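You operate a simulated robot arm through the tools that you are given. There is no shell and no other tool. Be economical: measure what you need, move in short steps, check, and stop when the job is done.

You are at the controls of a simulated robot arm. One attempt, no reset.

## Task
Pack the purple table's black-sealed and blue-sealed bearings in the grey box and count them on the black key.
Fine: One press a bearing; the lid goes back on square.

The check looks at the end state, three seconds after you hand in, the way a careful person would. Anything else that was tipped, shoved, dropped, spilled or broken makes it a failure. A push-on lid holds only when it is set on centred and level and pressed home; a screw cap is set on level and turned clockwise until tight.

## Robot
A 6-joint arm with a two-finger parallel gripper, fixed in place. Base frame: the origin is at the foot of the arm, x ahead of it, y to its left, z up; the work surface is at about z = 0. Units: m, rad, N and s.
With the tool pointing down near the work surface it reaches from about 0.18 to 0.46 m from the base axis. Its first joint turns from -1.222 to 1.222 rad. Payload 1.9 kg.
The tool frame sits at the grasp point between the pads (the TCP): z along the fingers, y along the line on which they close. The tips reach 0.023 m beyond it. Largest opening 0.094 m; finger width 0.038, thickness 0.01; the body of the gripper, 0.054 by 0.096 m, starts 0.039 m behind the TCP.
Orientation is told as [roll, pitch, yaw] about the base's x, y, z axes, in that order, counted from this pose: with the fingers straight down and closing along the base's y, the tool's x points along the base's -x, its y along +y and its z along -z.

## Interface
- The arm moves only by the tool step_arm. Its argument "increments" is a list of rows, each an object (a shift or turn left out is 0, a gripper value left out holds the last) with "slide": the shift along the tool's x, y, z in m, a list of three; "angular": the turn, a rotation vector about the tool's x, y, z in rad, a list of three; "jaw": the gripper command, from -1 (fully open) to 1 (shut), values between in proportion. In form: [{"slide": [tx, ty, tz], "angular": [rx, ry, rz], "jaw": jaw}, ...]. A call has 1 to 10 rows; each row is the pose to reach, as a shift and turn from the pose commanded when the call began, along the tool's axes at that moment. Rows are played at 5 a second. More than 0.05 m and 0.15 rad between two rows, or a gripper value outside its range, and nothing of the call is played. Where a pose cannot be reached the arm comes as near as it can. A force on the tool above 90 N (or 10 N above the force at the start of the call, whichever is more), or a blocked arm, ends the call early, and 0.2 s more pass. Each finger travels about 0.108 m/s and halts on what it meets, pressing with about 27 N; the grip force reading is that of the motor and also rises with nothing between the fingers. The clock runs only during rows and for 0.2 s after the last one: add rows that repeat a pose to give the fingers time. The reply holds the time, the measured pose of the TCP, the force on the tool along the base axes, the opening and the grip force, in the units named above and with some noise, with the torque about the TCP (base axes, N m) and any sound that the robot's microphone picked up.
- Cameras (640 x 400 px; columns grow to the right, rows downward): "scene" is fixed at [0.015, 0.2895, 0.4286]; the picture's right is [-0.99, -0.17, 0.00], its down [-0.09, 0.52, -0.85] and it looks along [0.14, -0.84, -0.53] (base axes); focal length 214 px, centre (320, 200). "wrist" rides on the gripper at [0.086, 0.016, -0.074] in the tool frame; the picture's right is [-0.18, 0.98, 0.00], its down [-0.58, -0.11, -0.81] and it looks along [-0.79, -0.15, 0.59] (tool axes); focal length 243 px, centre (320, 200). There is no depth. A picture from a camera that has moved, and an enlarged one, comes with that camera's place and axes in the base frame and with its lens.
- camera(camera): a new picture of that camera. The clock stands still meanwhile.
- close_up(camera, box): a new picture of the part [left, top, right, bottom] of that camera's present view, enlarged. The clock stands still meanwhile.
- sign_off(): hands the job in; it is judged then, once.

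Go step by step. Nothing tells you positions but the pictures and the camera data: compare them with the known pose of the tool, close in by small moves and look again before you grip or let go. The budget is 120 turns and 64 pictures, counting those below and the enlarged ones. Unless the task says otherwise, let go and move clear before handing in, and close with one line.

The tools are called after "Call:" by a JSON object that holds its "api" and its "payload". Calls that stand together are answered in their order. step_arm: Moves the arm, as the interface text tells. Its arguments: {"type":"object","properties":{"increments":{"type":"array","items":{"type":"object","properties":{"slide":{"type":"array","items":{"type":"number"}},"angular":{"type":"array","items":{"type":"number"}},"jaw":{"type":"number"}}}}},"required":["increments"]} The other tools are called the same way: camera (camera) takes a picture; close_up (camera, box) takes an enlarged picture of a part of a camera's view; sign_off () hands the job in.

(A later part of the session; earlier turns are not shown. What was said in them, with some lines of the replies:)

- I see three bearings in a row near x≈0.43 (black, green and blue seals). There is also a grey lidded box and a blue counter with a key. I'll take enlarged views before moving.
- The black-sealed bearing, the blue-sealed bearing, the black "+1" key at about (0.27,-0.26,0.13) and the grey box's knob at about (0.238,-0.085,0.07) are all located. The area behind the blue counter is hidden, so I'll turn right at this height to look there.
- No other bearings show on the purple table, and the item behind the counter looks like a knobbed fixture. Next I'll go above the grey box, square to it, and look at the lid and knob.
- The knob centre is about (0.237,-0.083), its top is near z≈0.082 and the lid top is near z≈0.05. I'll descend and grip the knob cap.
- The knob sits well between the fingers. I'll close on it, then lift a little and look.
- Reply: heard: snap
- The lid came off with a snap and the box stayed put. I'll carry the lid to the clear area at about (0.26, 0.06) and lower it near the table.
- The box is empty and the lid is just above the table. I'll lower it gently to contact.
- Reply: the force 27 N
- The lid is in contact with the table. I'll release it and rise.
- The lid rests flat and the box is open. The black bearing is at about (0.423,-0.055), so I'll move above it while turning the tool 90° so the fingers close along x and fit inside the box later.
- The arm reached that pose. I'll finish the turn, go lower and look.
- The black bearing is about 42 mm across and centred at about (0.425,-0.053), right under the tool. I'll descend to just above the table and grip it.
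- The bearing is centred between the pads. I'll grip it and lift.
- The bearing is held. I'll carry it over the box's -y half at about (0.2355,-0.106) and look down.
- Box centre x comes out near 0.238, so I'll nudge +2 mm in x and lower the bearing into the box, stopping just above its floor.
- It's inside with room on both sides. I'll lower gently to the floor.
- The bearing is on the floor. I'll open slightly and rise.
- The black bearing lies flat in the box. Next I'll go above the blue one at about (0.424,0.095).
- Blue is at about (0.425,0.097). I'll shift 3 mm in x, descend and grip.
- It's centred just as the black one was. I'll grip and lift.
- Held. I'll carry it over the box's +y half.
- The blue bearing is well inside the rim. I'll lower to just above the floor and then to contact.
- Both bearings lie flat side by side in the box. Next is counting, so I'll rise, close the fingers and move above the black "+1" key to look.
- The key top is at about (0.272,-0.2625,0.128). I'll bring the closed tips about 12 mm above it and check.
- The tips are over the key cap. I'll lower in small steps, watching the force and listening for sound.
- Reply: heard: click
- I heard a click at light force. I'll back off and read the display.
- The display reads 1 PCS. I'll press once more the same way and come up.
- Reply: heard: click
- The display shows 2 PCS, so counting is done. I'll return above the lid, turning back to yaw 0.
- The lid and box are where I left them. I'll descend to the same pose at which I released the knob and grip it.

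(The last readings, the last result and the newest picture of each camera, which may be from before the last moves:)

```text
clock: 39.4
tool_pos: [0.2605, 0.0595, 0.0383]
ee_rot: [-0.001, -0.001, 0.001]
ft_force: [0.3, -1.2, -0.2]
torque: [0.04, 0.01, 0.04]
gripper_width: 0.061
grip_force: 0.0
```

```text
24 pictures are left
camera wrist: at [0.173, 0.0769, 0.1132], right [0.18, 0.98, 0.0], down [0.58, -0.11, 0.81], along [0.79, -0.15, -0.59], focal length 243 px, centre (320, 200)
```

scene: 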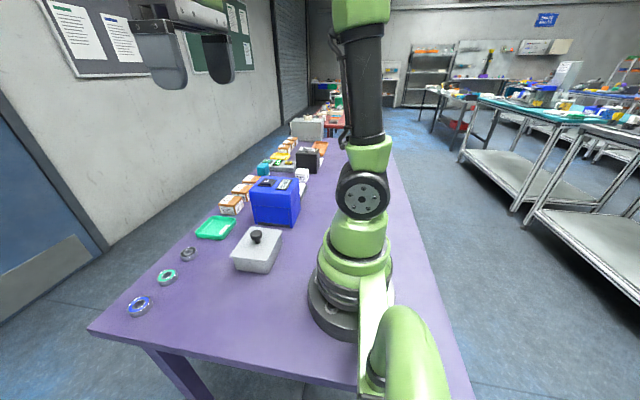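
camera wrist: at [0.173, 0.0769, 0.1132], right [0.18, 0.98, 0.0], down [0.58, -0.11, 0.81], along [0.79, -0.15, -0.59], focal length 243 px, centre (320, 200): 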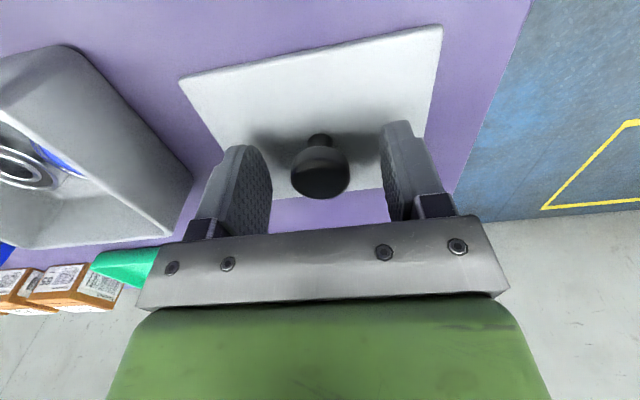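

The knob is centred. I'll grip it, lift, and carry it back above the box.

Call:
{"api": "step_arm", "payload": {"increments": [{"jaw": 1}, {"jaw": 1}, {"jaw": 1}, {"slide": [0, 0, -0.03]}, {"slide": [0, 0, -0.075]}, {"slide": [0.006, -0.036, -0.075]}, {"slide": [0.012, -0.072, -0.075]}, {"slide": [0.018, -0.108, -0.075]}, {"slide": [0.024, -0.1425, -0.075]}, {"slide": [0.024, -0.1425, -0.075]}]}}

Call:
{"api": "close_up", "payload": {"camera": "scene", "box": [200, 180, 310, 290]}}

```text
clock: 41.6
tool_pos: [0.238, -0.0832, 0.1133]
ee_rot: [-0.001, 0.001, 0.004]
ft_force: [0.5, 0.4, -0.8]
torque: [-0.03, -0.01, 0.0]
gripper_width: 0.0286
grip_force: 27.3
```

```text
3.64 times, centred on (255, 235) of scene
camera zoom: at [0.015, 0.2895, 0.4286], right [-0.99, -0.17, 0.0], down [-0.09, 0.52, -0.85], along [0.14, -0.84, -0.53], focal length 780 px, centre (556, 73)
```

zoom: 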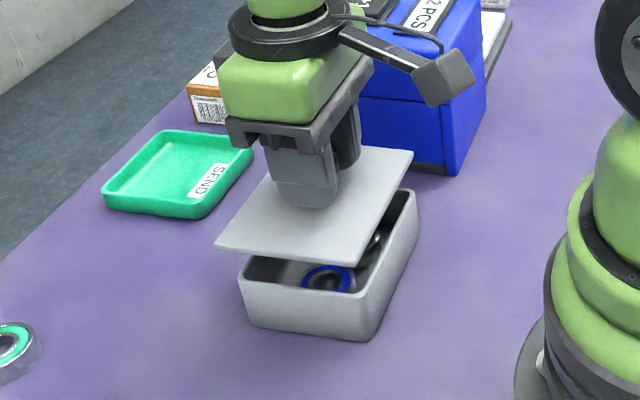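

The lid hangs above the box in nearly the same place as when it came off. I'll lower to a few mm above seating and compare.

Call:
{"api": "step_arm", "payload": {"increments": [{"slide": [0.0005, 0, 0.015]}, {"slide": [0.0005, 0, 0.026]}, {"slide": [0.0005, 0, 0.026]}]}}

Call:
{"api": "close_up", "payload": {"camera": "scene", "box": [210, 190, 310, 290]}}

Call:
{"api": "camera", "payload": {"camera": "wrist"}}

```text
clock: 42.4
tool_pos: [0.2373, -0.0807, 0.0876]
ee_rot: [0.001, 0.0, 0.001]
ft_force: [0.0, 0.0, -1.1]
torque: [-0.01, 0.0, 0.02]
gripper_width: 0.0286
grip_force: 26.9
```

```text
4.00 times, centred on (260, 240) of scene
camera zoom: at [0.015, 0.2895, 0.4286], right [-0.99, -0.17, 0.0], down [-0.09, 0.52, -0.85], along [0.14, -0.84, -0.53], focal length 858 px, centre (560, 40)
```

zoom: 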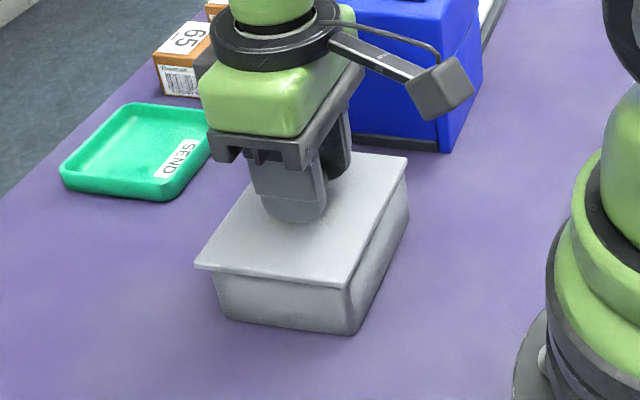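

```text
21 pictures are left
camera wrist: at [0.1497, -0.0653, 0.163], right [0.18, 0.98, 0.0], down [0.58, -0.11, 0.81], along [0.79, -0.15, -0.59], focal length 243 px, centre (320, 200)
```

wrist: 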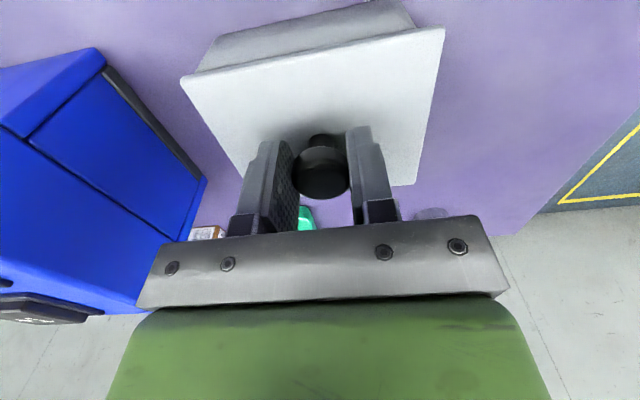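

The alignment looks close. I'll lower 3 mm and read the force.

Call:
{"api": "step_arm", "payload": {"increments": [{"slide": [0, 0, 0.0015]}, {"slide": [0, 0, 0.003]}, {"slide": [0, 0, 0.003]}]}}

Call:
{"api": "close_up", "payload": {"camera": "scene", "box": [225, 215, 315, 285]}}

```text
clock: 43.2
tool_pos: [0.2371, -0.0821, 0.0828]
ee_rot: [0.0, -0.001, 0.002]
ft_force: [0.5, -0.1, -1.0]
torque: [0.05, -0.03, 0.0]
gripper_width: 0.0285
grip_force: 27.6
```

```text
5.71 times, centred on (270, 250) of scene
camera zoom: at [0.015, 0.2895, 0.4286], right [-0.99, -0.17, 0.0], down [-0.09, 0.52, -0.85], along [0.14, -0.84, -0.53], focal length 1226 px, centre (606, -86)
```

zoom: 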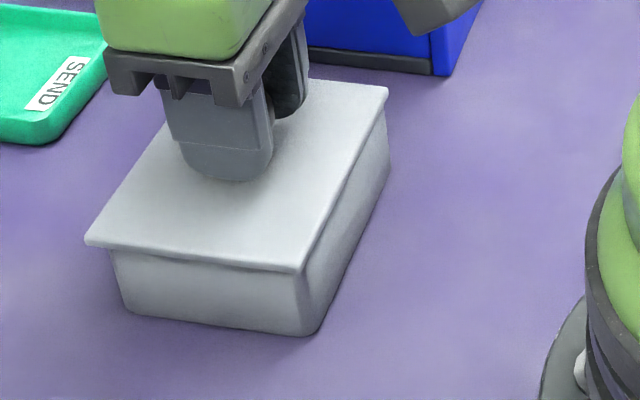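

There's no contact yet. I'll check the lid's overhang against the box on both sides.

Call:
{"api": "close_up", "payload": {"camera": "wrist", "box": [160, 0, 470, 194]}}

Call:
{"api": "close_up", "payload": {"camera": "scene", "box": [235, 225, 295, 275]}}

```text
2.06 times, centred on (315, 97) of wrist
camera zoom: at [0.1497, -0.0654, 0.16], right [0.18, 0.98, 0.0], down [0.58, -0.11, 0.81], along [0.79, -0.15, -0.59], focal length 500 px, centre (330, 412)
```

zoom: 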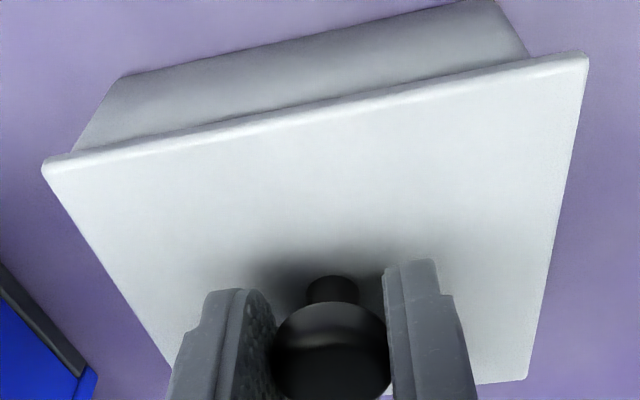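

```text
8.00 times, centred on (265, 250) of scene
camera zoom: at [0.015, 0.2895, 0.4286], right [-0.99, -0.17, 0.0], down [-0.09, 0.52, -0.85], along [0.14, -0.84, -0.53], focal length 1716 px, centre (760, -200)
```

zoom: 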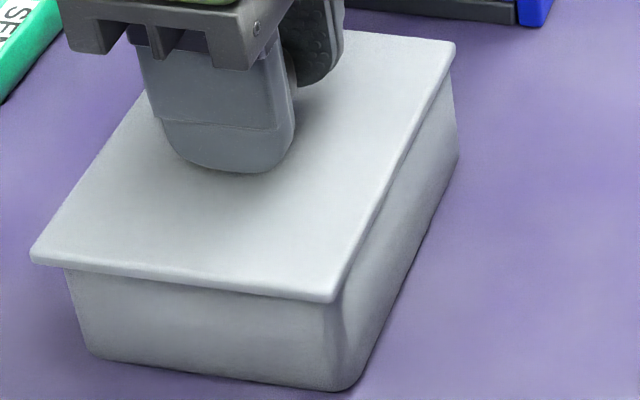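

The lid sits about 2 mm too far toward +y and perhaps 0.5 mm too far in x. I'll correct that and look again.

Call:
{"api": "step_arm", "payload": {"increments": [{"slide": [0.0005, -0.002, 0]}, {"slide": [0.0005, -0.002, 0]}]}}

Call:
{"api": "close_up", "payload": {"camera": "wrist", "box": [160, 0, 470, 194]}}

Call:
{"api": "close_up", "payload": {"camera": "scene", "box": [210, 190, 310, 290]}}

```text
clock: 43.8
tool_pos: [0.2359, -0.0832, 0.0837]
ee_rot: [0.001, 0.001, 0.001]
ft_force: [0.5, -0.3, -1.7]
torque: [-0.03, -0.03, -0.02]
gripper_width: 0.0284
grip_force: 27.0
```

```text
2.06 times, centred on (315, 97) of wrist
camera zoom: at [0.1491, -0.0674, 0.1597], right [0.18, 0.98, 0.0], down [0.58, -0.11, 0.81], along [0.79, -0.15, -0.59], focal length 500 px, centre (330, 412)
```

zoom: 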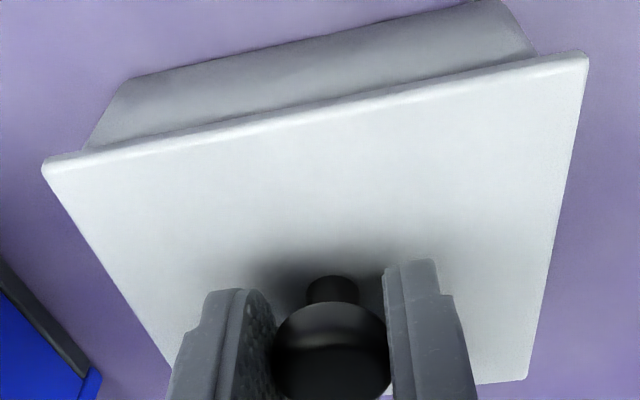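

```text
4.00 times, centred on (260, 240) of scene
camera zoom: at [0.015, 0.2895, 0.4286], right [-0.99, -0.17, 0.0], down [-0.09, 0.52, -0.85], along [0.14, -0.84, -0.53], focal length 858 px, centre (560, 40)
```

zoom: 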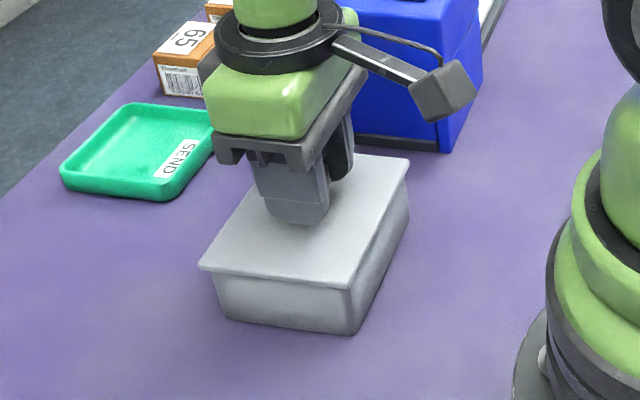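

The corners now match the original seated picture and the overhang is even. I'll press the lid down gently.

Call:
{"api": "step_arm", "payload": {"increments": [{"slide": [0, 0, 0.001]}, {"slide": [0, 0, 0.002]}, {"slide": [0, 0, 0.003]}]}}

```text
clock: 44.6
tool_pos: [0.2366, -0.0837, 0.0812]
ee_rot: [-0.001, -0.004, 0.0]
ft_force: [-5.1, -18.9, 26.5]
torque: [-0.34, -0.07, -0.08]
gripper_width: 0.0286
grip_force: 27.5
heard: snap
```

It snapped on, with some side load from the grip. I'll release and rise, then check it.

Call:
{"api": "step_arm", "payload": {"increments": [{"slide": [0, -0.0007, -0.001]}, {"slide": [0, -0.0007, -0.001], "jaw": -0.3}, {"slide": [0, -0.0007, -0.001], "jaw": -0.3}, {"slide": [0, -0.0007, -0.03], "jaw": -0.3}, {"slide": [0, -0.0007, -0.05], "jaw": -0.3}]}}

Call:
{"api": "close_up", "payload": {"camera": "scene", "box": [225, 215, 315, 285]}}

Call:
{"api": "camera", "payload": {"camera": "wrist"}}

```text
clock: 45.8
tool_pos: [0.2357, -0.0849, 0.1317]
ee_rot: [0.001, -0.001, 0.002]
ft_force: [0.7, -0.2, 0.4]
torque: [-0.03, 0.03, 0.0]
gripper_width: 0.0609
grip_force: 0.1
```

```text
5.71 times, centred on (270, 250) of scene
camera zoom: at [0.015, 0.2895, 0.4286], right [-0.99, -0.17, 0.0], down [-0.09, 0.52, -0.85], along [0.14, -0.84, -0.53], focal length 1226 px, centre (606, -86)
```

zoom: 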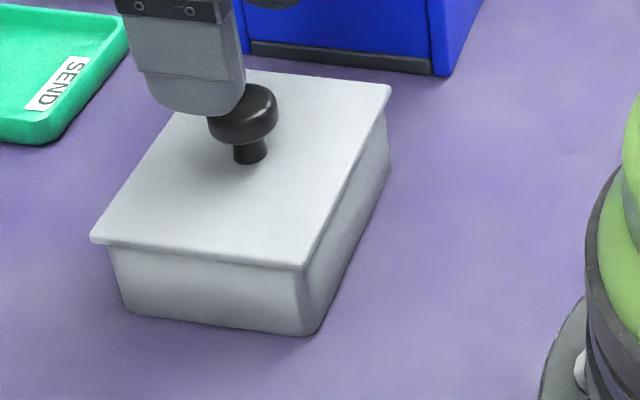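

```text
14 pictures are left
camera wrist: at [0.1482, -0.0683, 0.2073], right [0.18, 0.98, 0.0], down [0.58, -0.11, 0.81], along [0.79, -0.15, -0.59], focal length 243 px, centre (320, 200)
```

wrist: 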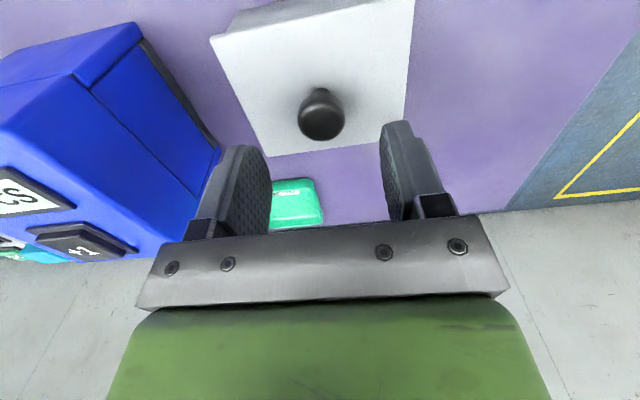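

The lid looks square and its corners match the original. I'll confirm it's home by pressing the knob from above with closed fingers.

Call:
{"api": "step_arm", "payload": {"increments": [{"slide": [-0.001, 0.001, 0], "jaw": 1}, {"slide": [-0.001, 0.001, 0], "jaw": 1}, {"slide": [-0.001, 0.001, 0], "jaw": 1}, {"slide": [-0.001, 0.001, 0.015]}, {"slide": [-0.001, 0.001, 0.022]}, {"slide": [-0.001, 0.001, 0.024]}]}}

```text
clock: 47.2
tool_pos: [0.2366, -0.0828, 0.1068]
ee_rot: [0.001, -0.001, 0.001]
ft_force: [0.4, 0.3, 0.1]
torque: [-0.04, -0.02, 0.03]
gripper_width: 0.0
grip_force: 26.6
```

Call:
{"api": "step_arm", "payload": {"increments": [{"slide": [0, 0, 0.001]}, {"slide": [0, 0, 0.002]}, {"slide": [0, 0, 0.003]}]}}

```text
clock: 48.0
tool_pos: [0.2372, -0.0834, 0.1028]
ee_rot: [-0.001, 0.001, 0.001]
ft_force: [-4.9, 1.8, 22.1]
torque: [0.05, 0.05, 0.1]
gripper_width: 0.0
grip_force: 26.8
```

Call:
{"api": "step_arm", "payload": {"increments": [{"slide": [0, 0, 0.001]}, {"slide": [0, 0, 0.0015]}]}}

```text
clock: 48.6
tool_pos: [0.2369, -0.0834, 0.1054]
ee_rot: [0.0, -0.002, 0.0]
ft_force: [-5.3, 2.6, 20.8]
torque: [0.03, 0.09, 0.05]
gripper_width: 0.0
grip_force: 27.0
stopped in row 2: the force on the tool passed its limit at 95 N (the readings are from after the stop); the commanded pose is now the measured one
```

I pressed it firmly (about 95 N peak) with no further movement or snap, so it is home. I'll rise clear and do a last check.

Call:
{"api": "step_arm", "payload": {"increments": [{"slide": [0, 0, -0.02]}, {"slide": [0, 0, -0.06]}, {"slide": [0.0, 0.03, -0.1]}, {"slide": [0.0, 0.06, -0.14]}]}}

Call:
{"api": "camera", "payload": {"camera": "scene"}}

Call:
{"api": "close_up", "payload": {"camera": "scene", "box": [225, 215, 315, 285]}}

Call:
{"api": "camera", "payload": {"camera": "wrist"}}

```text
clock: 49.6
tool_pos: [0.2355, -0.0236, 0.2431]
ee_rot: [0.002, -0.002, 0.0]
ft_force: [0.8, -1.1, 0.0]
torque: [-0.04, 0.01, -0.02]
gripper_width: 0.0
grip_force: 27.3
```

```text
13 pictures are left
```

scene: 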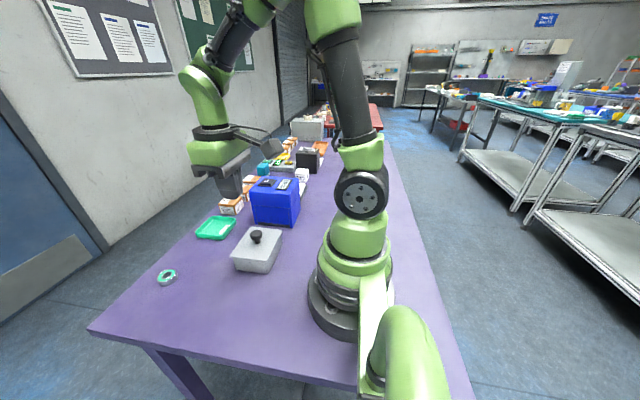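

```text
5.71 times, centred on (270, 250) of scene
camera zoom: at [0.015, 0.2894, 0.4286], right [-0.99, -0.17, 0.0], down [-0.09, 0.52, -0.85], along [0.14, -0.84, -0.53], focal length 1226 px, centre (606, -86)
```

zoom: 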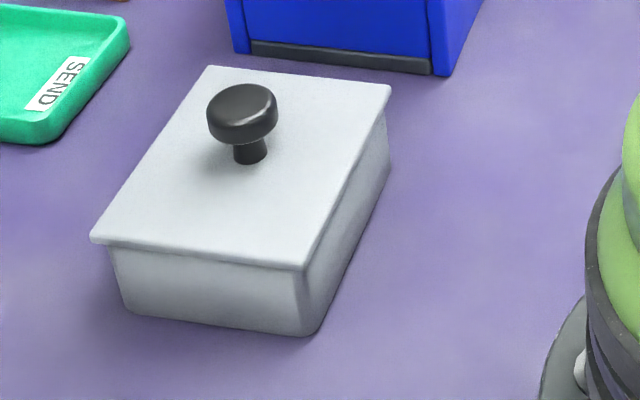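

```text
11 pictures are left
camera wrist: at [0.1482, -0.0067, 0.3188], right [0.18, 0.98, 0.0], down [0.58, -0.11, 0.81], along [0.79, -0.15, -0.59], focal length 243 px, centre (320, 200)
```

wrist: 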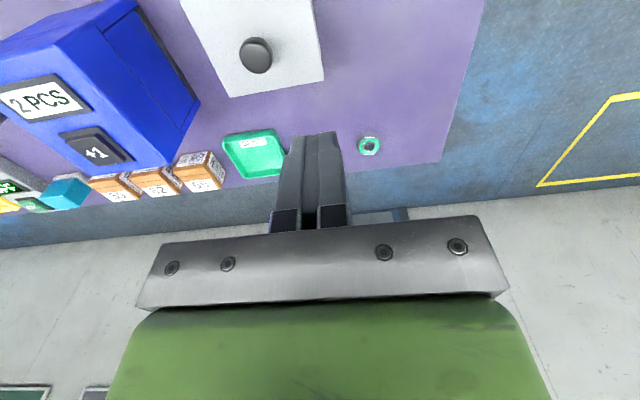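

The lid is square and seated, the counter shows 2 PCS, the green bearing is untouched and the arm is clear. I'm handing in.

Call:
{"api": "sign_off", "payload": {}}

```text
The job is handed in.
```

The black-sealed and blue-sealed bearings are in the grey box, the black key was pressed once for each (display reads 2 PCS), and the lid is pressed home square.
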